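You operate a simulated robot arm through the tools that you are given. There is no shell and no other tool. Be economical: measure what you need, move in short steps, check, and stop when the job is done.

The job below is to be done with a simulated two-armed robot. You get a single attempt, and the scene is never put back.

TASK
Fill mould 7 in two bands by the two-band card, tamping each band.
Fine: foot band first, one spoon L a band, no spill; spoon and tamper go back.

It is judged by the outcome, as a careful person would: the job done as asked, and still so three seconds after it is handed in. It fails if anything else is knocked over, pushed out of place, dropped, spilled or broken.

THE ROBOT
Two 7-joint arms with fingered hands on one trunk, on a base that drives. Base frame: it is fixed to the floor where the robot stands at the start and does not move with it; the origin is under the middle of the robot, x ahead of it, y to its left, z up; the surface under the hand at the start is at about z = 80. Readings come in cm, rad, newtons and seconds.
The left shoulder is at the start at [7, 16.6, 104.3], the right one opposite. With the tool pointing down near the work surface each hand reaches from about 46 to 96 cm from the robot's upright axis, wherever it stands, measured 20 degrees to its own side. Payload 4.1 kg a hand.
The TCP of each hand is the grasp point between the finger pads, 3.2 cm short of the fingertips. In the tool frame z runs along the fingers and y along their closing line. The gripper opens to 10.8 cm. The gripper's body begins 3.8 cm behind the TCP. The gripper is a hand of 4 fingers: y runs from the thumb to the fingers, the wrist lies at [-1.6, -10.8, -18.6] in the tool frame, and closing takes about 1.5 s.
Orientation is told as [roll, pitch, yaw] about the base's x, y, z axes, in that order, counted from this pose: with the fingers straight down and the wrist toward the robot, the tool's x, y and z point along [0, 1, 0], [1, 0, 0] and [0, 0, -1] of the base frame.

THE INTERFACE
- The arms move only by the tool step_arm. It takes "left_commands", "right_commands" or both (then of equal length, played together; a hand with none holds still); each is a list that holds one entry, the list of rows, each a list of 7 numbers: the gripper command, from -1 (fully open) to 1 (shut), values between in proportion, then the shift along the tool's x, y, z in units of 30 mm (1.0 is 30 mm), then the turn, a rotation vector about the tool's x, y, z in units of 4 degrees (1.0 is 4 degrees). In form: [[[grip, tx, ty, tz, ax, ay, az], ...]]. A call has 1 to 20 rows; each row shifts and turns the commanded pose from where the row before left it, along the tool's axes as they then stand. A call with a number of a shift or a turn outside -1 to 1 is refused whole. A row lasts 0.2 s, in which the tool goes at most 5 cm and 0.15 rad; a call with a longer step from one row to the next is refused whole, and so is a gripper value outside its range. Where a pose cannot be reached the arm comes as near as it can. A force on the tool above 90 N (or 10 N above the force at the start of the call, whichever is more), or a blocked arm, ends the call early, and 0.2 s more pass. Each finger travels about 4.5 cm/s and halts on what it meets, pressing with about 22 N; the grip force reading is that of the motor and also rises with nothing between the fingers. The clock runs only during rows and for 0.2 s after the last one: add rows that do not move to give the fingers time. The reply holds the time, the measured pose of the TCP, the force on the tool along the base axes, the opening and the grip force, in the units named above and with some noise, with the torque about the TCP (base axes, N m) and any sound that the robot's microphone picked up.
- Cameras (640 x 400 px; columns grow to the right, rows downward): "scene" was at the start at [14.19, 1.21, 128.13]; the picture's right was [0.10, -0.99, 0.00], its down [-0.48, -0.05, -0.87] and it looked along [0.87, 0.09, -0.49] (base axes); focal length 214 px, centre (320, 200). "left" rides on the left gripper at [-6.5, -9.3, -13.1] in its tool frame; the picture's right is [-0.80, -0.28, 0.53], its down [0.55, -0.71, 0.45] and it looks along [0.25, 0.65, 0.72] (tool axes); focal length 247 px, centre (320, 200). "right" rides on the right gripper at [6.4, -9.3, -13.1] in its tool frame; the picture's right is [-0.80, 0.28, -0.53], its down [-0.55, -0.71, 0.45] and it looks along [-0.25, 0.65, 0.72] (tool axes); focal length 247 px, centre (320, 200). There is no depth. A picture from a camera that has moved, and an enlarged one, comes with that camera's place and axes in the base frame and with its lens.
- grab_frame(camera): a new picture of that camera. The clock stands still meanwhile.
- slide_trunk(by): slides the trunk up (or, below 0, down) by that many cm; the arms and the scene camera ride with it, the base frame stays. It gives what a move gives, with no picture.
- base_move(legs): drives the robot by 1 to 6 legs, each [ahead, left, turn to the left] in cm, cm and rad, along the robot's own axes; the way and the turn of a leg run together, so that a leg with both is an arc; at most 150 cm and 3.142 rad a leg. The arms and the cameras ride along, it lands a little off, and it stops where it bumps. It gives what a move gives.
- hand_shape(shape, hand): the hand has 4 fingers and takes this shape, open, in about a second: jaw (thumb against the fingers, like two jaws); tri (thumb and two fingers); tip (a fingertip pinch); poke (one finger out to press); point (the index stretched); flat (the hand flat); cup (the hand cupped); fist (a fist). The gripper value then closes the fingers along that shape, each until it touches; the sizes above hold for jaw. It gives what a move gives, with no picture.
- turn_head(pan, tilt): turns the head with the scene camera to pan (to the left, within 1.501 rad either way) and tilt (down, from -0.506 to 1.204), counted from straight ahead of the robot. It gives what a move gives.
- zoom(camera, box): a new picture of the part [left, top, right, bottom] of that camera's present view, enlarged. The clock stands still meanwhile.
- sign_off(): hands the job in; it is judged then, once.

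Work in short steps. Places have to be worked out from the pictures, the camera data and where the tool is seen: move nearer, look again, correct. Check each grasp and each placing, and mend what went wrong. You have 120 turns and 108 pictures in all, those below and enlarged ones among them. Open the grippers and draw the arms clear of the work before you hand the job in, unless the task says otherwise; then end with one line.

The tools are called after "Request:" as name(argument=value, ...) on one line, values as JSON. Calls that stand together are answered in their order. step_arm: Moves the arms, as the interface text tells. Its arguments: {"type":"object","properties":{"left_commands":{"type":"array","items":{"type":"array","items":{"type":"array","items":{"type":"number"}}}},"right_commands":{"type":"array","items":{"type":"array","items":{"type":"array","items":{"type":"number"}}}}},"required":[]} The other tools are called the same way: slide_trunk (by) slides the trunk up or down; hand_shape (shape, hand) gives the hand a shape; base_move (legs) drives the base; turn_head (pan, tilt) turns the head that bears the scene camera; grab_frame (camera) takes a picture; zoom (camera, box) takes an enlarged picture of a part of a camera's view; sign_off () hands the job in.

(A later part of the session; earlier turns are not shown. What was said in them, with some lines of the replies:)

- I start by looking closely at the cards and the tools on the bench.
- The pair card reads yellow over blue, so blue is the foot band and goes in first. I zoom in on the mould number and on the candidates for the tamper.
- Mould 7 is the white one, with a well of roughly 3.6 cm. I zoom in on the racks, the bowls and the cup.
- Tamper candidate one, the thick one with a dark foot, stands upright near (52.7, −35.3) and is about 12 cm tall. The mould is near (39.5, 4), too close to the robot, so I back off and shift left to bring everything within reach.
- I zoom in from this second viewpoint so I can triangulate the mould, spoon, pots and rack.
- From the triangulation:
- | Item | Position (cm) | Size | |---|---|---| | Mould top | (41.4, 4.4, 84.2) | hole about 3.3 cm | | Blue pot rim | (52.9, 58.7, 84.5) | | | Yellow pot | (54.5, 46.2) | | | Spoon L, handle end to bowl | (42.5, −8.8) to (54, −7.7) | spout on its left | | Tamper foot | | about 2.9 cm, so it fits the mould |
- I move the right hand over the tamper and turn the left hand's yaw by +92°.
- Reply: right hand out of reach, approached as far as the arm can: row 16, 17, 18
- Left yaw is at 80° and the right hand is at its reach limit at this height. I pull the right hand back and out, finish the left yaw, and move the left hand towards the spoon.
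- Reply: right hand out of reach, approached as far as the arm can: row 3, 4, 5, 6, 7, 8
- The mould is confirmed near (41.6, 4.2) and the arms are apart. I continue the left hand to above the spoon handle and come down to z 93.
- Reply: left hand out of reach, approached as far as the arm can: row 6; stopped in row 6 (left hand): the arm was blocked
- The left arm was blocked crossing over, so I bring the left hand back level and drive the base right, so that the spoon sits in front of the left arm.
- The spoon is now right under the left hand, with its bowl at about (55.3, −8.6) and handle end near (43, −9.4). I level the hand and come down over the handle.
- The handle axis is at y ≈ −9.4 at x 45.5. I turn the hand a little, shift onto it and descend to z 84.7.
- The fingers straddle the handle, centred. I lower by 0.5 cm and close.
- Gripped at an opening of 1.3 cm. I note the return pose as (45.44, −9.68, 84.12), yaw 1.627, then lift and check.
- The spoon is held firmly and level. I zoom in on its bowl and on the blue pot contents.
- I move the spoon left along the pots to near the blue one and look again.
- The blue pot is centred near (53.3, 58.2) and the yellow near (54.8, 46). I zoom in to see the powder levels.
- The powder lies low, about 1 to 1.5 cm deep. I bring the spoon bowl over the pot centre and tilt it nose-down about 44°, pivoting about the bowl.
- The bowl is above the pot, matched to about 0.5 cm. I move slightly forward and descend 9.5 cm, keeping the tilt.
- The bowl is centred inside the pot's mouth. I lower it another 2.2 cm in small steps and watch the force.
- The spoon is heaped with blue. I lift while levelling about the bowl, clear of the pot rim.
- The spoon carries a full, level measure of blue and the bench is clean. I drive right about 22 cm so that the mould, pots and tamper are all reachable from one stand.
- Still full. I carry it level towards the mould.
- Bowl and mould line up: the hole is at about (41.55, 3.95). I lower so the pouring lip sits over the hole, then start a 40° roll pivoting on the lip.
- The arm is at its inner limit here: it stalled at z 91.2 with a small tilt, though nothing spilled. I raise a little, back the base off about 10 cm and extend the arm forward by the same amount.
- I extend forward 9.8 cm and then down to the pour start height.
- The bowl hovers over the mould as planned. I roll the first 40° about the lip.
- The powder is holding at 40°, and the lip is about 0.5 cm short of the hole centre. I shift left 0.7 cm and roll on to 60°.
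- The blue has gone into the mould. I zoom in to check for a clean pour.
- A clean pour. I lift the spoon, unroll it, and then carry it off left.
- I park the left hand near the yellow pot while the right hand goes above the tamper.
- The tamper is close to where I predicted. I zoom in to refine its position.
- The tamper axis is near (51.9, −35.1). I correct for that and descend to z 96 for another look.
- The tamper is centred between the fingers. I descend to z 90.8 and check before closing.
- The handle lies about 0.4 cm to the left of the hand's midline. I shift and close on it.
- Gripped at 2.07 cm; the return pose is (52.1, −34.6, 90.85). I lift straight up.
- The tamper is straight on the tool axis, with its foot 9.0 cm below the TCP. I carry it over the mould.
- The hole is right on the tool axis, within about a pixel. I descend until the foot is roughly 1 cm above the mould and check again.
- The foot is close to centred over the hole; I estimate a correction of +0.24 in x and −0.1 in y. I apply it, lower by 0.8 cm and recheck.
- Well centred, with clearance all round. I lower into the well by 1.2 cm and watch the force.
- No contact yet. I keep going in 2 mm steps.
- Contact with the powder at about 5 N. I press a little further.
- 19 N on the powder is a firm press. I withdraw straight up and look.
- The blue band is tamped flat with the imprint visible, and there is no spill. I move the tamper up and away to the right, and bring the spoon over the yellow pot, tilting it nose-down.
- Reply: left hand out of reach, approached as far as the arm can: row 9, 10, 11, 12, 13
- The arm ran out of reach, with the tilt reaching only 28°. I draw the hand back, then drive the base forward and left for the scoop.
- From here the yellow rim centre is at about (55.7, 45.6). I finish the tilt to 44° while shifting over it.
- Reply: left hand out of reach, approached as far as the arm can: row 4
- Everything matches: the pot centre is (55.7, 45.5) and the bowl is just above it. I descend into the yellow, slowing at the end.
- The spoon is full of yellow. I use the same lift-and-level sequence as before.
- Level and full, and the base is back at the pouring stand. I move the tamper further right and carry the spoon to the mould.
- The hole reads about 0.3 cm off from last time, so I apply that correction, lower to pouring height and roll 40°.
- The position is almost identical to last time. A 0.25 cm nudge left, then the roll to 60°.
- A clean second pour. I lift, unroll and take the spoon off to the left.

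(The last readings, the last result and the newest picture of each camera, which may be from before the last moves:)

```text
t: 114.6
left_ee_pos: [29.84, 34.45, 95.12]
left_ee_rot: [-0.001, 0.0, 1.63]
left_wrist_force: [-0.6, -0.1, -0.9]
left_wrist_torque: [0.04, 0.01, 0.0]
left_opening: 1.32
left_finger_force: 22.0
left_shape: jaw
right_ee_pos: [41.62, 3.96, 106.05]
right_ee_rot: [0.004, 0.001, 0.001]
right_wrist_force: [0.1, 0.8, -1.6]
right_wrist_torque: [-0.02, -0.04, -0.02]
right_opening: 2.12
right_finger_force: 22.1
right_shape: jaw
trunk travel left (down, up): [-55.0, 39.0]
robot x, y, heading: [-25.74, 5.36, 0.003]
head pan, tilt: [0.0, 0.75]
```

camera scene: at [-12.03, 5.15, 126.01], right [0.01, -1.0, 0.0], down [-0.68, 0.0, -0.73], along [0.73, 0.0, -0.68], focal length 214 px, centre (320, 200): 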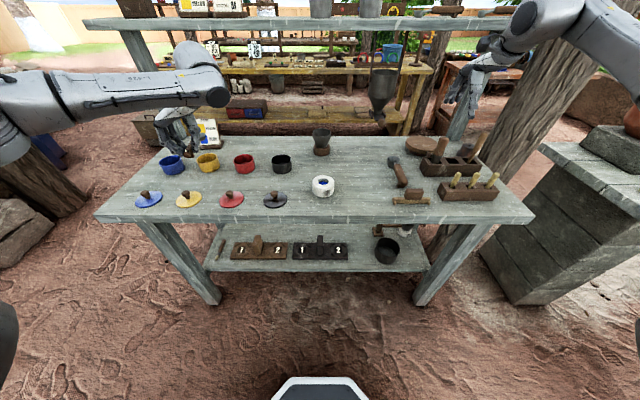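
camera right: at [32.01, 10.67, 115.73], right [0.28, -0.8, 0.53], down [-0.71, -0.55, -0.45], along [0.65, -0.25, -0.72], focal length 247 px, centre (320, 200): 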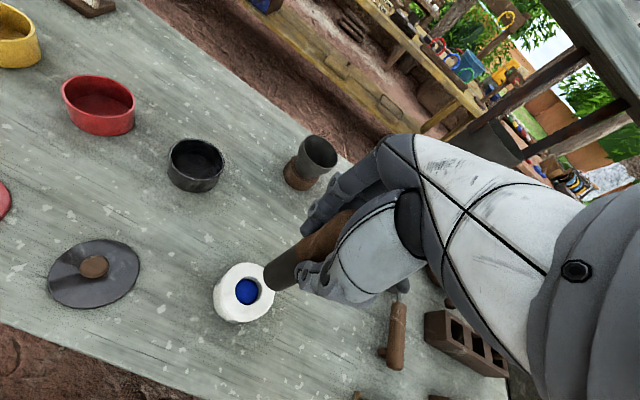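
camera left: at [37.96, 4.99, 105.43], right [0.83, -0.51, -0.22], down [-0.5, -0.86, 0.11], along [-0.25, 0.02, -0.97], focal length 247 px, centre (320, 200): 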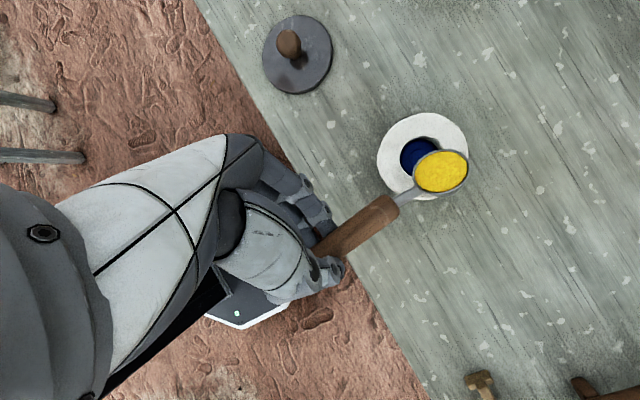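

The tamper is over the mould. I shift 0.3 cm left, descend until the foot is about 1.5 cm above the mould, and check.

Request:
step_arm(right_commands=[[[1, 0.1, 0, 0.5, 0, 0, 0], [1, 0, 0, 0.6, 0, 0, 0], [1, 0, 0, 0.6, 0, 0, 0], [1, 0, 0, 0.6, 0, 0, 0], [1, 0, 0, 0.6, 0, 0, 0], [1, 0, 0, 0.5, 0, 0, 0], [1, 0, 0, 0.4, 0, 0, 0], [1, 0, 0, 0, 0, 0, 0], [1, 0, 0, 0, 0, 0, 0]]])

Request:
zoom(camera="right", box=[230, 230, 310, 300])

Request:
zoom(camera="scene", box=[300, 155, 350, 195])

```text
t: 116.6
left_ee_pos: [29.8, 34.48, 95.12]
left_ee_rot: [-0.001, 0.003, 1.631]
left_wrist_force: [-0.4, 0.5, -0.8]
left_wrist_torque: [0.0, 0.02, -0.02]
left_opening: 1.32
left_finger_force: 22.2
left_shape: jaw
right_ee_pos: [41.57, 4.32, 94.76]
right_ee_rot: [0.005, 0.0, -0.001]
right_wrist_force: [-0.6, -0.2, -1.1]
right_wrist_torque: [0.0, 0.01, -0.01]
right_opening: 2.13
right_finger_force: 22.1
right_shape: jaw
trunk travel left (down, up): [-55.0, 39.0]
robot x, y, heading: [-25.53, 5.04, 0.007]
head pan, tilt: [0.0, 0.75]
```

```text
5.71 times, centred on (270, 265) of right
camera zoom: at [32.44, 10.62, 107.82], right [0.28, -0.8, 0.53], down [-0.71, -0.55, -0.45], along [0.65, -0.25, -0.72], focal length 1411 px, centre (606, -171)
```

zoom: 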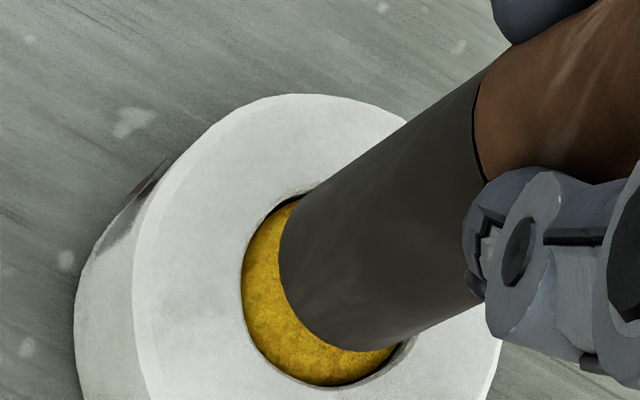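

```text
10.00 times, centred on (325, 175) of scene
camera zoom: at [-12.18, 5.41, 126.0], right [0.0, -1.0, 0.0], down [-0.68, 0.0, -0.73], along [0.73, 0.0, -0.68], focal length 2145 px, centre (270, 450)
```

zoom: 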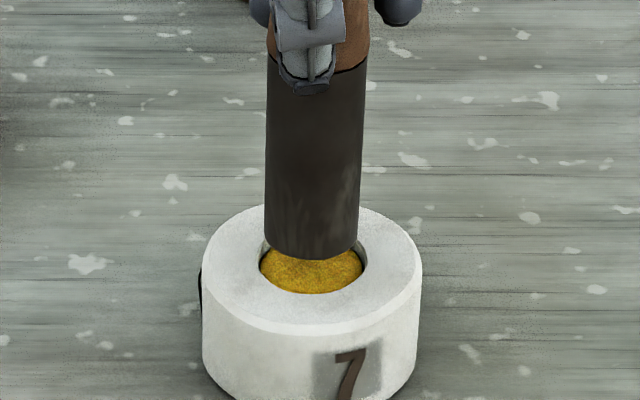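

Nearly centred. A 1 mm correction, then I lower slowly towards the powder.

Request:
step_arm(right_commands=[[[1, -0.035, 0.02, 0, 0, 0, 0], [1, 0, 0, 0.15, 0, 0, 0], [1, 0, 0, 0.15, 0, 0, 0], [1, 0, 0, 0.1, 0, 0, 0], [1, 0, 0, 0, 0, 0, 0], [1, 0, 0, 0, 0, 0, 0]]])

Request:
zoom(camera="right", box=[230, 230, 310, 300])

```text
t: 118.0
left_ee_pos: [29.78, 34.46, 95.15]
left_ee_rot: [-0.002, 0.002, 1.629]
left_wrist_force: [-0.2, -0.9, -0.1]
left_wrist_torque: [-0.01, 0.02, 0.01]
left_opening: 1.31
left_finger_force: 22.0
left_shape: jaw
right_ee_pos: [41.67, 4.26, 93.47]
right_ee_rot: [0.003, -0.001, 0.001]
right_wrist_force: [-0.6, 1.1, -0.1]
right_wrist_torque: [-0.03, -0.04, 0.01]
right_opening: 2.12
right_finger_force: 22.1
right_shape: jaw
trunk travel left (down, up): [-55.0, 39.0]
robot x, y, heading: [-25.54, 4.88, 0.002]
head pan, tilt: [0.0, 0.75]
```

```text
5.71 times, centred on (270, 265) of right
camera zoom: at [32.44, 10.5, 106.65], right [0.28, -0.8, 0.53], down [-0.71, -0.55, -0.45], along [0.65, -0.25, -0.72], focal length 1411 px, centre (606, -171)
```

zoom: 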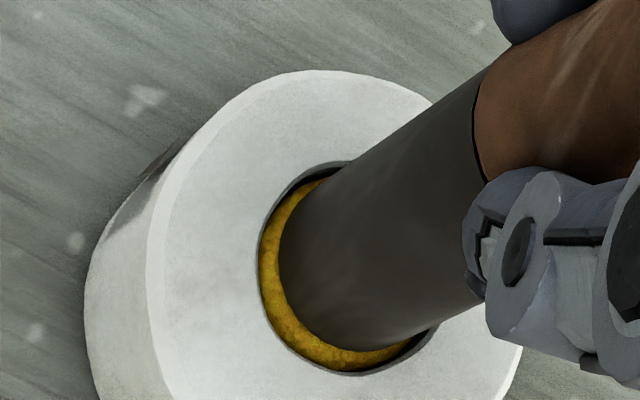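

Centred, with even gaps. I continue down in small steps until contact.

Request:
step_arm(right_commands=[[[1, -0.01, 0, 0.08, 0, 0, 0], [1, 0, 0, 0.08, 0, 0, 0], [1, 0, 0, 0.08, 0, 0, 0], [1, 0, 0, 0, 0, 0, 0]]])

```text
t: 119.0
left_ee_pos: [29.78, 34.51, 95.08]
left_ee_rot: [-0.002, 0.001, 1.631]
left_wrist_force: [0.8, 0.1, 0.1]
left_wrist_torque: [-0.02, 0.02, -0.02]
left_opening: 1.31
left_finger_force: 22.0
left_shape: jaw
right_ee_pos: [41.59, 4.07, 92.96]
right_ee_rot: [0.004, 0.0, 0.0]
right_wrist_force: [0.1, 0.3, 5.3]
right_wrist_torque: [-0.01, -0.03, 0.01]
right_opening: 2.16
right_finger_force: 21.6
right_shape: jaw
trunk travel left (down, up): [-55.0, 39.0]
robot x, y, heading: [-25.47, 5.15, 0.008]
head pan, tilt: [0.0, 0.75]
```

5 N already; I check whether that is the powder or the rim.

Request:
zoom(camera="right", box=[240, 230, 320, 300])

Request:
zoom(camera="scene", box=[300, 155, 350, 195])

```text
5.71 times, centred on (280, 265) of right
camera zoom: at [32.3, 10.38, 106.05], right [0.28, -0.8, 0.53], down [-0.71, -0.55, -0.45], along [0.65, -0.25, -0.72], focal length 1411 px, centre (549, -171)
```

zoom: 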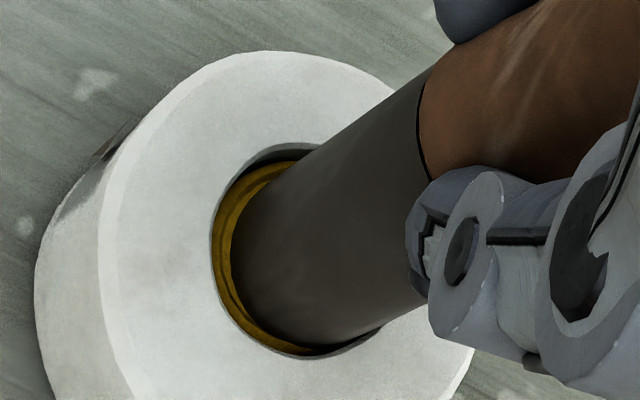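

```text
10.00 times, centred on (325, 175) of scene
camera zoom: at [-12.26, 5.42, 126.02], right [0.0, -1.0, 0.0], down [-0.68, 0.0, -0.73], along [0.73, 0.0, -0.68], focal length 2145 px, centre (270, 450)
```

zoom: 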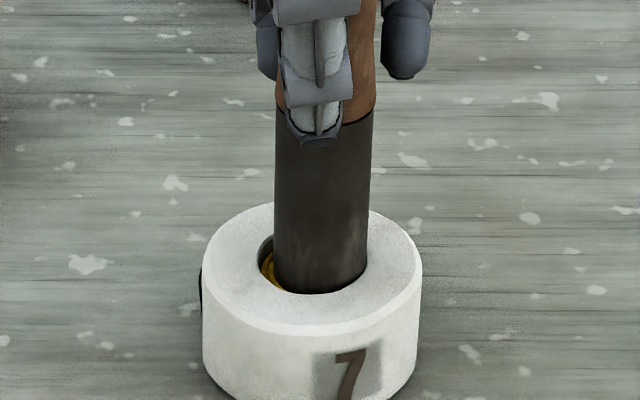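

The foot is inside on the powder but sits against the right side of the well. I ease up 1 mm, shift 1.5 mm left, then press.

Request:
step_arm(right_commands=[[[1, 0, 0, -0.06, 0, 0, 0], [1, 0.05, 0.03, 0, 0, 0, 0], [1, 0, 0, 0.08, 0, 0, 0], [1, 0, 0, 0.07, 0, 0, 0], [1, 0, 0, 0.07, 0, 0, 0], [1, 0, 0, 0, 0, 0, 0], [1, 0, 0, 0, 0, 0, 0]]])

```text
t: 120.6
left_ee_pos: [29.59, 34.38, 95.18]
left_ee_rot: [-0.004, 0.002, 1.629]
left_wrist_force: [0.4, -0.2, 0.6]
left_wrist_torque: [0.03, -0.02, -0.01]
left_opening: 1.32
left_finger_force: 21.9
left_shape: jaw
right_ee_pos: [41.6, 4.34, 92.56]
right_ee_rot: [0.003, -0.002, 0.0]
right_wrist_force: [0.1, 0.2, 13.1]
right_wrist_torque: [-0.04, 0.02, -0.01]
right_opening: 2.16
right_finger_force: 21.9
right_shape: jaw
trunk travel left (down, up): [-55.0, 39.0]
robot x, y, heading: [-25.55, 5.18, 0.003]
head pan, tilt: [0.0, 0.75]
```

13 N, with no side force. I press a little more, to match the first band.

Request:
step_arm(right_commands=[[[1, 0, 0, 0.07, 0, 0, 0], [1, 0, 0, 0.07, 0, 0, 0], [1, 0, 0, 0, 0, 0, 0], [1, 0, 0, 0, 0, 0, 0], [1, 0, 0, 0, 0, 0, 0]]])

```text
t: 121.8
left_ee_pos: [29.57, 34.43, 95.35]
left_ee_rot: [-0.003, 0.003, 1.629]
left_wrist_force: [0.2, -0.1, -0.4]
left_wrist_torque: [0.01, 0.01, 0.01]
left_opening: 1.32
left_finger_force: 21.6
left_shape: jaw
right_ee_pos: [41.52, 4.32, 92.25]
right_ee_rot: [0.005, -0.004, 0.001]
right_wrist_force: [0.0, 0.3, 20.9]
right_wrist_torque: [-0.06, -0.09, 0.01]
right_opening: 2.22
right_finger_force: 22.1
right_shape: jaw
trunk travel left (down, up): [-55.0, 39.0]
robot x, y, heading: [-25.33, 4.94, 0.003]
head pan, tilt: [0.0, 0.75]
```

21 N, a firm tamp. I withdraw straight up and look.

Request:
step_arm(right_commands=[[[1, 0, 0, -0.1, 0, 0, 0], [1, 0, 0, -0.2, 0, 0, 0], [1, 0, 0, -0.3, 0, 0, 0], [1, 0, 0, -0.4, 0, 0, 0], [1, 0, 0, -0.6, 0, 0, 0], [1, 0, 0, -0.7, 0, 0, 0], [1, 0, 0, -0.8, 0, 0, 0], [1, 0, 0, -0.8, 0, 0, 0], [1, 0, 0, 0, 0, 0, 0]]])

Request:
zoom(camera="right", box=[200, 220, 360, 340])

```text
t: 123.8
left_ee_pos: [29.82, 34.53, 95.16]
left_ee_rot: [-0.001, 0.002, 1.63]
left_wrist_force: [-0.1, 0.1, -0.7]
left_wrist_torque: [0.03, 0.02, 0.02]
left_opening: 1.31
left_finger_force: 21.6
left_shape: jaw
right_ee_pos: [41.89, 4.39, 103.68]
right_ee_rot: [0.004, 0.001, 0.0]
right_wrist_force: [-0.5, 0.4, -1.1]
right_wrist_torque: [0.03, 0.0, -0.01]
right_opening: 2.14
right_finger_force: 22.5
right_shape: jaw
trunk travel left (down, up): [-55.0, 39.0]
robot x, y, heading: [-25.46, 5.11, 0.003]
head pan, tilt: [0.0, 0.75]
```

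```text
3.33 times, centred on (280, 280) of right
camera zoom: at [32.63, 10.63, 116.82], right [0.28, -0.8, 0.53], down [-0.71, -0.55, -0.45], along [0.65, -0.25, -0.72], focal length 823 px, centre (453, -67)
```

zoom: 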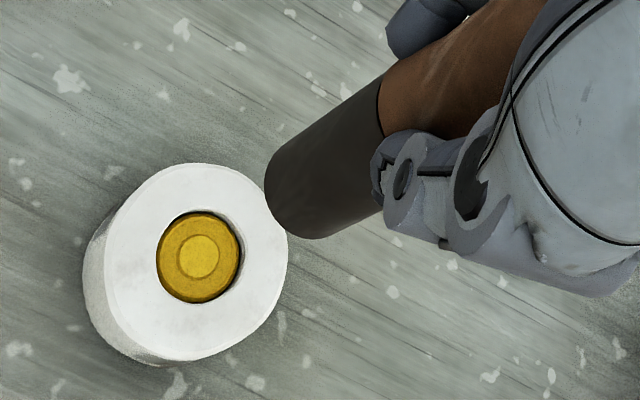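

Both bands are tamped and clean. I carry the tamper back over its rack slot.

Request:
step_arm(right_commands=[[[1, -0.4, 0.1, 0, 0, 0, 0], [1, -0.8, 0.21, 0, 0, 0, 0], [1, -0.8, 0.21, 0, 0, 0, 0], [1, -0.8, 0.21, 0, 0, 0, 0], [1, -0.8, 0.21, 0, 0, 0, 0], [1, -0.8, 0.21, 0, 0, 0, 0], [1, -0.8, 0.21, 0, 0, 0, 0], [1, -0.8, 0.21, 0, 0, 0, 0], [1, -0.8, 0.21, 0, 0, 0, 0], [1, -0.8, 0.21, 0, 0, 0, 0], [1, -0.8, 0.21, 0, 0, 0, 0], [1, -0.8, 0.21, 0, 0, 0, 0], [1, -0.8, 0.21, 0, 0, 0, 0], [1, -0.8, 0.21, 0, 0, 0, 0], [1, -0.8, 0.21, 0, 0, 0, 0], [1, -0.8, 0.21, 0, 0, 0, 0], [1, -0.63, 0.15, 0, 0, 0, 0], [1, 0, 0, 0, 0, 0, 0]]])

Request:
zoom(camera="right", box=[190, 220, 380, 370])

```text
t: 127.6
left_ee_pos: [29.91, 34.36, 95.12]
left_ee_rot: [-0.001, 0.002, 1.63]
left_wrist_force: [0.1, -0.4, -0.8]
left_wrist_torque: [0.01, 0.01, 0.0]
left_opening: 1.32
left_finger_force: 22.1
left_shape: jaw
right_ee_pos: [52.02, -34.74, 103.21]
right_ee_rot: [0.003, -0.001, 0.0]
right_wrist_force: [-0.5, -0.9, -0.7]
right_wrist_torque: [0.0, 0.0, 0.0]
right_opening: 2.12
right_finger_force: 21.8
right_shape: jaw
trunk travel left (down, up): [-55.0, 39.0]
robot x, y, heading: [-25.67, 5.6, 0.011]
head pan, tilt: [0.0, 0.75]
```

```text
2.67 times, centred on (285, 295) of right
camera zoom: at [42.76, -28.57, 116.37], right [0.28, -0.8, 0.53], down [-0.71, -0.55, -0.45], along [0.65, -0.25, -0.72], focal length 659 px, centre (413, -53)
```

zoom: 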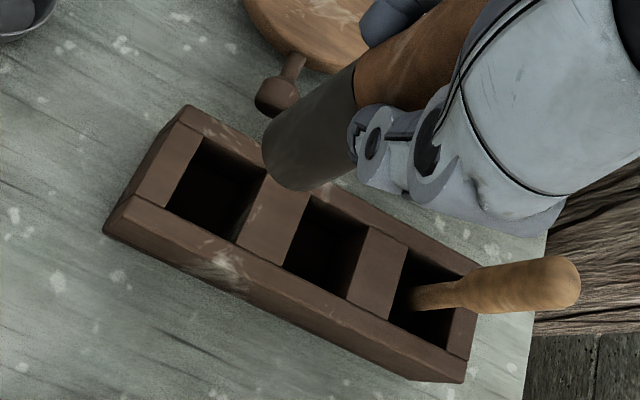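

The slot is exactly on the tool axis. I descend, pausing just inside the slot mouth.

Request:
step_arm(right_commands=[[[1, 0, 0, 0.5, 0, 0, 0], [1, 0, 0, 0.5, 0, 0, 0], [1, 0, 0, 0.5, 0, 0, 0], [1, 0, 0, 0.5, 0, 0, 0], [1, 0, 0, 0.4, 0, 0, 0], [1, 0, 0, 0.3, 0, 0, 0], [1, 0, 0, 0.2, 0, 0, 0], [1, 0, 0, 0.2, 0, 0, 0], [1, 0, 0, 0.2, 0, 0, 0], [1, 0, 0, 0, 0, 0, 0]]])

Request:
zoom(camera="right", box=[190, 190, 380, 340])

```text
t: 129.8
left_ee_pos: [29.83, 34.53, 95.17]
left_ee_rot: [-0.001, 0.002, 1.63]
left_wrist_force: [-0.8, 0.1, -0.5]
left_wrist_torque: [0.02, 0.03, -0.01]
left_opening: 1.31
left_finger_force: 21.7
left_shape: jaw
right_ee_pos: [51.96, -34.87, 93.49]
right_ee_rot: [0.003, 0.002, -0.001]
right_wrist_force: [-0.5, -0.3, -1.4]
right_wrist_torque: [-0.02, 0.01, -0.01]
right_opening: 2.11
right_finger_force: 22.2
right_shape: jaw
trunk travel left (down, up): [-55.0, 39.0]
robot x, y, heading: [-25.72, 4.96, 0.001]
head pan, tilt: [0.0, 0.75]
```

```text
2.67 times, centred on (285, 265) of right
camera zoom: at [42.73, -28.51, 106.67], right [0.28, -0.8, 0.53], down [-0.71, -0.55, -0.45], along [0.65, -0.25, -0.72], focal length 659 px, centre (413, 27)
```

zoom: 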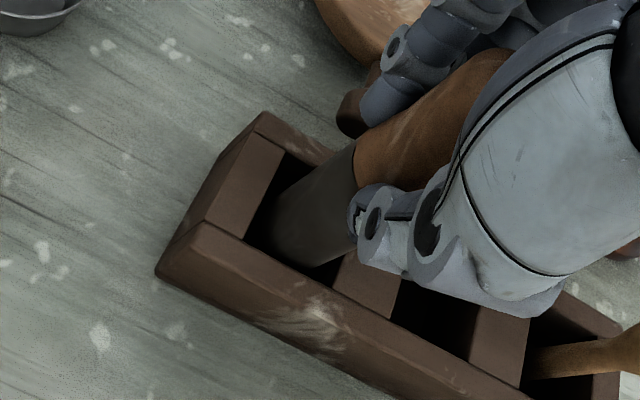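

Entering the slot cleanly. I lower slowly to the floor of the slot.

Request:
step_arm(right_commands=[[[1, 0, 0, 0.15, 0, 0, 0], [1, 0, 0, 0.15, 0, 0, 0], [1, 0, 0, 0.15, 0, 0, 0], [1, 0, 0, 0.15, 0, 0, 0], [1, 0, 0, 0.1, 0, 0, 0], [1, 0, 0, 0.1, 0, 0, 0], [1, 0, 0, 0, 0, 0, 0]]])

```text
t: 131.4
left_ee_pos: [29.81, 34.52, 95.06]
left_ee_rot: [-0.002, 0.003, 1.629]
left_wrist_force: [1.1, 0.1, -0.9]
left_wrist_torque: [-0.02, 0.0, 0.03]
left_opening: 1.34
left_finger_force: 21.7
left_shape: jaw
right_ee_pos: [51.98, -34.79, 91.1]
right_ee_rot: [0.005, 0.001, 0.0]
right_wrist_force: [-0.4, 0.5, -1.1]
right_wrist_torque: [0.03, 0.02, 0.01]
right_opening: 2.16
right_finger_force: 22.0
right_shape: jaw
trunk travel left (down, up): [-55.0, 39.0]
robot x, y, heading: [-25.6, 4.93, 0.006]
head pan, tilt: [0.0, 0.75]
```

Request:
step_arm(right_commands=[[[1, 0, 0, 0.06, 0, 0, 0], [1, 0, 0, 0.06, 0, 0, 0], [1, 0, 0, 0.06, 0, 0, 0], [1, 0, 0, 0, 0, 0, 0]]])

```text
t: 132.4
left_ee_pos: [29.76, 34.4, 95.2]
left_ee_rot: [-0.002, 0.004, 1.631]
left_wrist_force: [-1.2, -1.0, 0.1]
left_wrist_torque: [-0.03, 0.04, 0.0]
left_opening: 1.33
left_finger_force: 22.4
left_shape: jaw
right_ee_pos: [51.93, -34.72, 90.76]
right_ee_rot: [0.003, -0.001, -0.002]
right_wrist_force: [-0.4, 0.1, 3.3]
right_wrist_torque: [0.05, -0.07, 0.01]
right_opening: 2.15
right_finger_force: 21.6
right_shape: jaw
trunk travel left (down, up): [-55.0, 39.0]
robot x, y, heading: [-25.63, 5.26, 0.004]
head pan, tilt: [0.0, 0.75]
```

It is resting on the slot floor. I open gently and rise straight up.

Request:
step_arm(right_commands=[[[0.5, 0, 0, 0, 0, 0, 0], [0, 0, 0, 0, 0, 0, 0], [-0.5, 0, 0, 0, 0, 0, 0], [-1, 0, 0, 0, 0, 0, 0], [-1, 0, 0, 0, 0, 0, 0], [-1, 0, 0, 0, 0, 0, 0], [-1, 0, 0, 0, 0, 0, 0], [-1, 0, 0, 0, 0, 0, 0], [-1, 0, 0, -0.3, 0, 0, 0], [-1, 0, 0, -0.5, 0, 0, 0], [-1, 0, 0, -0.7, 0, 0, 0], [-1, 0, 0, -0.8, 0, 0, 0], [-1, 0, 0, -0.8, 0, 0, 0], [-1, 0, 0, -0.8, 0, 0, 0], [-1, 0, 0, -0.8, 0, 0, 0], [-1, 0, 0, -0.8, 0, 0, 0], [-1, 0, 0, 0, 0, 0, 0]]])

Request:
grab_frame(camera="scene")

```text
t: 136.0
left_ee_pos: [29.83, 34.48, 94.99]
left_ee_rot: [-0.002, 0.001, 1.629]
left_wrist_force: [0.0, 0.4, -0.5]
left_wrist_torque: [0.01, 0.06, 0.01]
left_opening: 1.33
left_finger_force: 22.2
left_shape: jaw
right_ee_pos: [51.85, -34.96, 107.37]
right_ee_rot: [0.004, 0.0, 0.0]
right_wrist_force: [-0.7, 0.7, 0.1]
right_wrist_torque: [0.03, 0.03, -0.02]
right_opening: 10.75
right_finger_force: 0.1
right_shape: jaw
trunk travel left (down, up): [-55.0, 39.0]
robot x, y, heading: [-25.52, 5.27, 0.004]
head pan, tilt: [0.0, 0.75]
```

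```text
12 pictures are left
camera scene: at [-12.17, 5.36, 126.0], right [0.0, -1.0, 0.0], down [-0.68, 0.0, -0.73], along [0.73, 0.0, -0.68], focal length 214 px, centre (320, 200)
```

scene: 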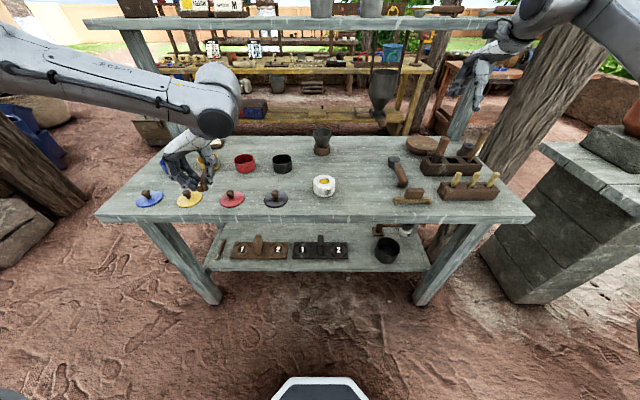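

The tamper is back in its slot. Now the spoon: I tuck the right hand back and drive to the original pick-up stand.

Request:
step_arm(right_commands=[[[-1, 0, -0.6, -0.5, 0, 0, 0], [-1, 0, -0.6, -0.5, 0, 0, 0], [-1, 0, -0.6, -0.5, 0, 0, 0], [-1, 0, -0.6, -0.5, 0, 0, 0], [-1, 0, -0.6, -0.5, 0, 0, 0], [-1, 0, -0.6, -0.5, 0, 0, 0], [-1, 0, -0.6, -0.5, 0, 0, 0], [-1, 0, 0, 0, 0, 0, 0]]])

Request:
base_move(legs=[[0, -15, 0], [9.5, 0, 0]])

```text
t: 137.8
left_ee_pos: [29.77, 34.44, 95.15]
left_ee_rot: [0.0, 0.002, 1.631]
left_wrist_force: [0.5, 0.5, -0.1]
left_wrist_torque: [-0.02, -0.01, -0.01]
left_opening: 1.3
left_finger_force: 22.6
left_shape: jaw
right_ee_pos: [39.13, -34.73, 117.74]
right_ee_rot: [0.004, -0.001, -0.001]
right_wrist_force: [-0.3, 0.0, 0.3]
right_wrist_torque: [-0.02, 0.01, 0.01]
right_opening: 10.78
right_finger_force: 0.0
right_shape: jaw
trunk travel left (down, up): [-55.0, 39.0]
robot x, y, heading: [-25.46, 5.1, 0.0]
head pan, tilt: [0.0, 0.75]
```

```text
t: 139.9
left_ee_pos: [39.36, 19.6, 95.13]
left_ee_rot: [0.001, 0.003, 1.635]
left_wrist_force: [0.0, -0.8, -1.0]
left_wrist_torque: [-0.02, 0.0, -0.02]
left_opening: 1.3
left_finger_force: 22.2
left_shape: jaw
right_ee_pos: [49.16, -49.57, 117.65]
right_ee_rot: [0.004, 0.0, 0.006]
right_wrist_force: [0.8, -0.1, -0.4]
right_wrist_torque: [0.03, 0.03, -0.01]
right_opening: 10.75
right_finger_force: 0.0
right_shape: jaw
trunk travel left (down, up): [-55.0, 39.0]
robot x, y, heading: [-15.92, -9.86, 0.007]
head pan, tilt: [0.0, 0.75]
```

I move the spoon over its original spot and come down to just above the bench.

Request:
step_arm(left_commands=[[[1, -0.1, -0.5, 0, 0, 0, 0], [1, -0.1, -0.72, 0, 0, 0, 0], [1, -0.1, -0.72, 0, 0, 0, 0], [1, -0.1, -0.72, 0, 0, 0, 0], [1, -0.1, -0.72, 0, 0, 0, 0], [1, -0.1, -0.72, 0, 0, 0, 0], [1, -0.1, -0.72, 0, 0, 0, 0], [1, -0.1, -0.72, 0, 0, 0, 0], [1, -0.1, -0.72, 0, 0, 0, 0], [1, -0.1, -0.72, 0, 0, 0, 0], [1, -0.1, -0.72, 0, 0, 0, 0], [1, -0.1, -0.72, 0, 0, 0, 0], [1, -0.1, -0.72, 0, 0, 0, 0], [1, -0.1, -0.72, 0, 0, 0, 0], [1, 0, 0, 0.5, 0, 0, 0], [1, 0, 0, 0.6, 0, 0, 0], [1, 0, 0, 0.6, 0, 0, 0], [1, 0, 0, 0.6, 0, 0, 0], [1, 0, 0, 0.5, 0, 0, 0], [1, 0, 0, 0, 0, 0, 0]]])

Request:
grab_frame(camera="left")

```text
t: 144.1
left_ee_pos: [45.34, -9.51, 86.8]
left_ee_rot: [-0.001, 0.001, 1.636]
left_wrist_force: [-1.0, -0.1, -0.1]
left_wrist_torque: [0.0, 0.0, 0.01]
left_opening: 1.34
left_finger_force: 22.0
left_shape: jaw
right_ee_pos: [49.06, -49.61, 117.72]
right_ee_rot: [0.002, 0.0, 0.007]
right_wrist_force: [-0.3, -0.4, 0.3]
right_wrist_torque: [0.03, 0.03, -0.03]
right_opening: 10.78
right_finger_force: 0.1
right_shape: jaw
trunk travel left (down, up): [-55.0, 39.0]
robot x, y, heading: [-16.26, -10.36, 0.01]
head pan, tilt: [0.0, 0.75]
```

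```text
11 pictures are left
camera left: at [52.46, -18.39, 99.83], right [0.82, -0.23, -0.53], down [-0.5, -0.74, -0.45], along [-0.29, 0.63, -0.72], focal length 247 px, centre (320, 200)
```

left: 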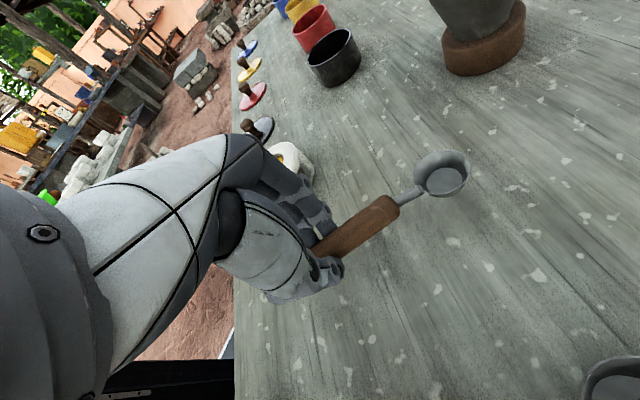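

Lined up. I lower to the bench in small steps.

Request:
step_arm(left_commands=[[[1, 0.02, -0.04, 0.25, 0, 0, 0], [1, 0, 0, 0.25, 0, 0, 0], [1, 0, 0, 0.2, 0, 0, 0], [1, 0, 0, 0.1, 0, 0, 0], [1, 0, 0, 0.05, 0, 0, 0], [1, 0, 0, 0, 0, 0, 0]]])

```text
t: 145.5
left_ee_pos: [45.54, -9.91, 84.32]
left_ee_rot: [-0.002, 0.001, 1.635]
left_wrist_force: [-0.1, 0.4, -0.5]
left_wrist_torque: [0.0, -0.01, 0.02]
left_opening: 1.33
left_finger_force: 21.6
left_shape: jaw
right_ee_pos: [49.14, -49.55, 117.79]
right_ee_rot: [0.004, 0.0, 0.004]
right_wrist_force: [0.5, -0.4, 0.2]
right_wrist_torque: [0.0, 0.0, -0.01]
right_opening: 10.76
right_finger_force: 0.1
right_shape: jaw
trunk travel left (down, up): [-55.0, 39.0]
robot x, y, heading: [-16.28, -10.58, 0.009]
head pan, tilt: [0.0, 0.75]
```

Request:
step_arm(left_commands=[[[1, 0, 0, 0.04, 0, 0, 0], [1, 0, 0, 0.03, 0, 0, 0], [1, 0, 0, 0, 0, 0, 0]]])

Request:
zoom(camera="left", box=[290, 120, 490, 260])

```text
t: 146.3
left_ee_pos: [45.39, -9.78, 84.18]
left_ee_rot: [-0.003, 0.003, 1.635]
left_wrist_force: [1.0, -2.1, 7.4]
left_wrist_torque: [0.01, 0.04, 0.02]
left_opening: 1.35
left_finger_force: 21.7
left_shape: jaw
right_ee_pos: [49.02, -49.57, 117.7]
right_ee_rot: [0.003, -0.001, 0.004]
right_wrist_force: [-0.2, 0.0, 0.2]
right_wrist_torque: [-0.01, -0.02, 0.01]
right_opening: 10.77
right_finger_force: 0.1
right_shape: jaw
trunk travel left (down, up): [-55.0, 39.0]
robot x, y, heading: [-15.95, -9.9, 0.008]
head pan, tilt: [0.0, 0.75]
```

```text
2.86 times, centred on (390, 190) of left
camera zoom: at [52.45, -18.61, 97.27], right [0.82, -0.23, -0.53], down [-0.5, -0.74, -0.45], along [-0.29, 0.63, -0.72], focal length 706 px, centre (120, 229)
```

zoom: 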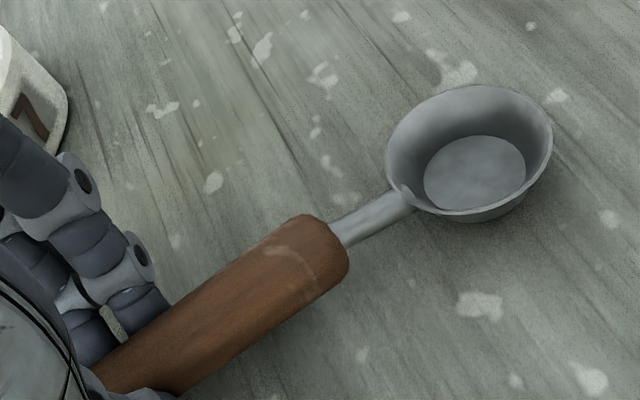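

The spoon is on the bench with contact at 7 N. I open gently and rise.

Request:
step_arm(left_commands=[[[0.6, 0, 0, -0.02, 0, 0, 0], [0.3, 0, 0, 0, 0, 0, 0], [0, 0, 0, 0, 0, 0, 0], [-0.3, 0, 0, 0, 0, 0, 0], [-0.5, 0, 0, 0, 0, 0, 0], [-0.6, 0, 0, 0, 0, 0, 0], [-0.6, 0, 0, 0, 0, 0, 0], [-0.6, 0, 0, -0.2, 0, 0, 0], [-0.6, 0, 0, -0.5, 0, 0, 0], [-0.6, 0, 0, -0.8, 0, 0, 0], [-0.6, 0, 0, -0.8, 0, 0, 0], [-0.6, 0, 0, -0.8, 0, 0, 0], [-0.6, 0, 0, -0.8, 0, 0, 0], [-0.6, 0, 0, -0.8, 0, 0, 0], [-0.6, 0, 0, 0, 0, 0, 0]]])

Request:
grab_frame(camera="scene")

Request:
zoom(camera="scene", box=[250, 140, 470, 230])

```text
t: 149.5
left_ee_pos: [45.36, -9.57, 98.21]
left_ee_rot: [-0.002, 0.002, 1.636]
left_wrist_force: [0.2, -0.5, 0.6]
left_wrist_torque: [-0.03, 0.0, -0.02]
left_opening: 8.61
left_finger_force: 0.0
left_shape: jaw
right_ee_pos: [49.16, -49.67, 117.62]
right_ee_rot: [0.004, 0.001, 0.005]
right_wrist_force: [0.5, 0.2, 0.4]
right_wrist_torque: [0.02, 0.02, 0.0]
right_opening: 10.75
right_finger_force: 0.0
right_shape: jaw
trunk travel left (down, up): [-55.0, 39.0]
robot x, y, heading: [-15.66, -9.94, 0.004]
head pan, tilt: [0.0, 0.75]
```

```text
9 pictures are left
camera scene: at [-2.48, -9.67, 126.0], right [0.01, -1.0, 0.0], down [-0.68, -0.01, -0.73], along [0.73, 0.01, -0.68], focal length 214 px, centre (320, 200)
```

scene: 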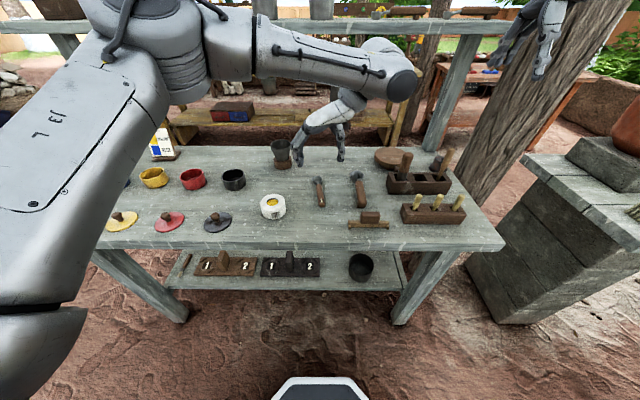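

```text
2.91 times, centred on (360, 185) of scene
camera zoom: at [-2.48, -9.67, 126.0], right [0.01, -1.0, 0.0], down [-0.68, -0.01, -0.73], along [0.73, 0.01, -0.68], focal length 624 px, centre (204, 244)
```

zoom: 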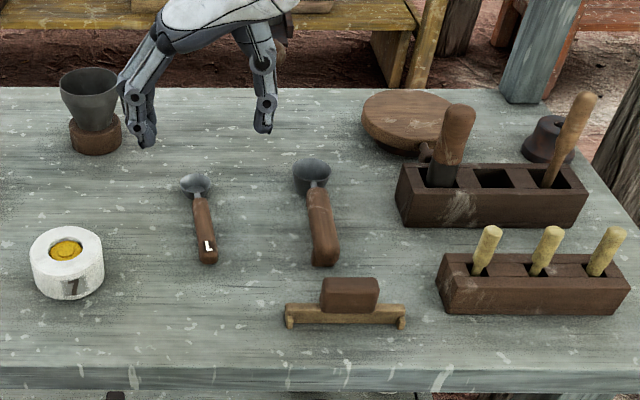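

Spoon and tamper are back in place, and the mould has its two bands. I draw the left arm up and clear with the hand open.

Request:
step_arm(left_commands=[[[-1, 0, 0, -0.8, 0, 0, 0], [-1, 0, 0, -0.8, 0, 0, 0], [-1, 0, 0, -0.8, 0, 0, 0], [-1, 0, 0, -0.8, 0, 0, 0], [-1, 0, 0, -0.8, 0, 0, 0], [-1, 0.3, 0.7, -0.3, 0, 0, 0], [-1, 0.3, 0.7, -0.3, 0, 0, 0], [-1, 0.3, 0.7, 0, 0, 0, 0], [-1, 0.3, 0.7, 0, 0, 0, 0], [-1, 0.3, 0.7, 0, 0, 0, 0], [-1, 0.3, 0.7, 0, 0, 0, 0], [-1, 0, 0, 0, 0, 0, 0], [-1, 0, 0, 0, 0, 0, 0]]])

Request:
turn_head(pan=0.35, tilt=0.75)

Request:
grab_frame(camera="scene")

```text
t: 152.3
left_ee_pos: [39.03, 2.34, 112.02]
left_ee_rot: [-0.003, 0.001, 1.637]
left_wrist_force: [-0.6, 0.8, 0.0]
left_wrist_torque: [-0.02, 0.04, 0.03]
left_opening: 10.75
left_finger_force: 0.2
left_shape: jaw
right_ee_pos: [49.16, -49.47, 117.86]
right_ee_rot: [0.005, 0.0, 0.006]
right_wrist_force: [0.6, -0.2, -0.1]
right_wrist_torque: [0.01, 0.0, 0.02]
right_opening: 10.76
right_finger_force: 0.1
right_shape: jaw
trunk travel left (down, up): [-55.0, 39.0]
robot x, y, heading: [-16.05, -10.34, 0.008]
head pan, tilt: [0.0, 0.75]
```

```text
t: 153.1
left_ee_pos: [39.15, 2.19, 111.99]
left_ee_rot: [-0.002, 0.002, 1.634]
left_wrist_force: [-0.1, -0.3, 1.1]
left_wrist_torque: [0.01, 0.0, 0.02]
left_opening: 10.78
left_finger_force: 0.1
left_shape: jaw
right_ee_pos: [49.17, -49.58, 117.71]
right_ee_rot: [0.004, 0.0, 0.004]
right_wrist_force: [-0.8, 0.8, 0.6]
right_wrist_torque: [0.02, -0.01, -0.01]
right_opening: 10.77
right_finger_force: 0.0
right_shape: jaw
trunk travel left (down, up): [-55.0, 39.0]
robot x, y, heading: [-16.12, -10.0, 0.008]
head pan, tilt: [0.351, 0.75]
```

```text
7 pictures are left
camera scene: at [-3.05, -6.84, 126.01], right [0.35, -0.94, 0.0], down [-0.64, -0.24, -0.73], along [0.68, 0.26, -0.68], focal length 214 px, centre (320, 200)
```

scene: 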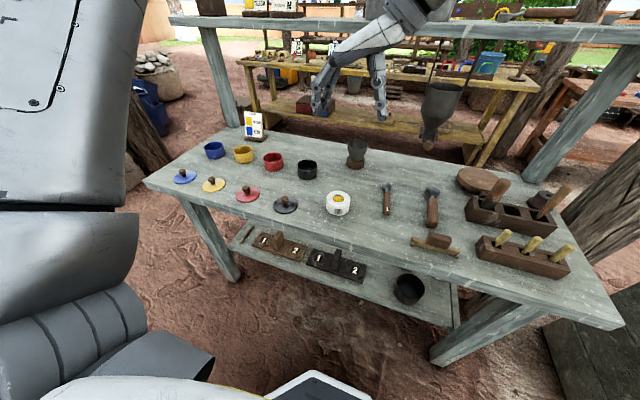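

Everything is in place, the bench is clean and both hands are open and clear. I hand the job in.

Request:
sign_off()

```text
The job is handed in.
```

Mould 7 is filled by the two-band card: blue at the foot, then yellow, one spoon L each, both tamped, with no spill seen and the spoon and tamper put back.
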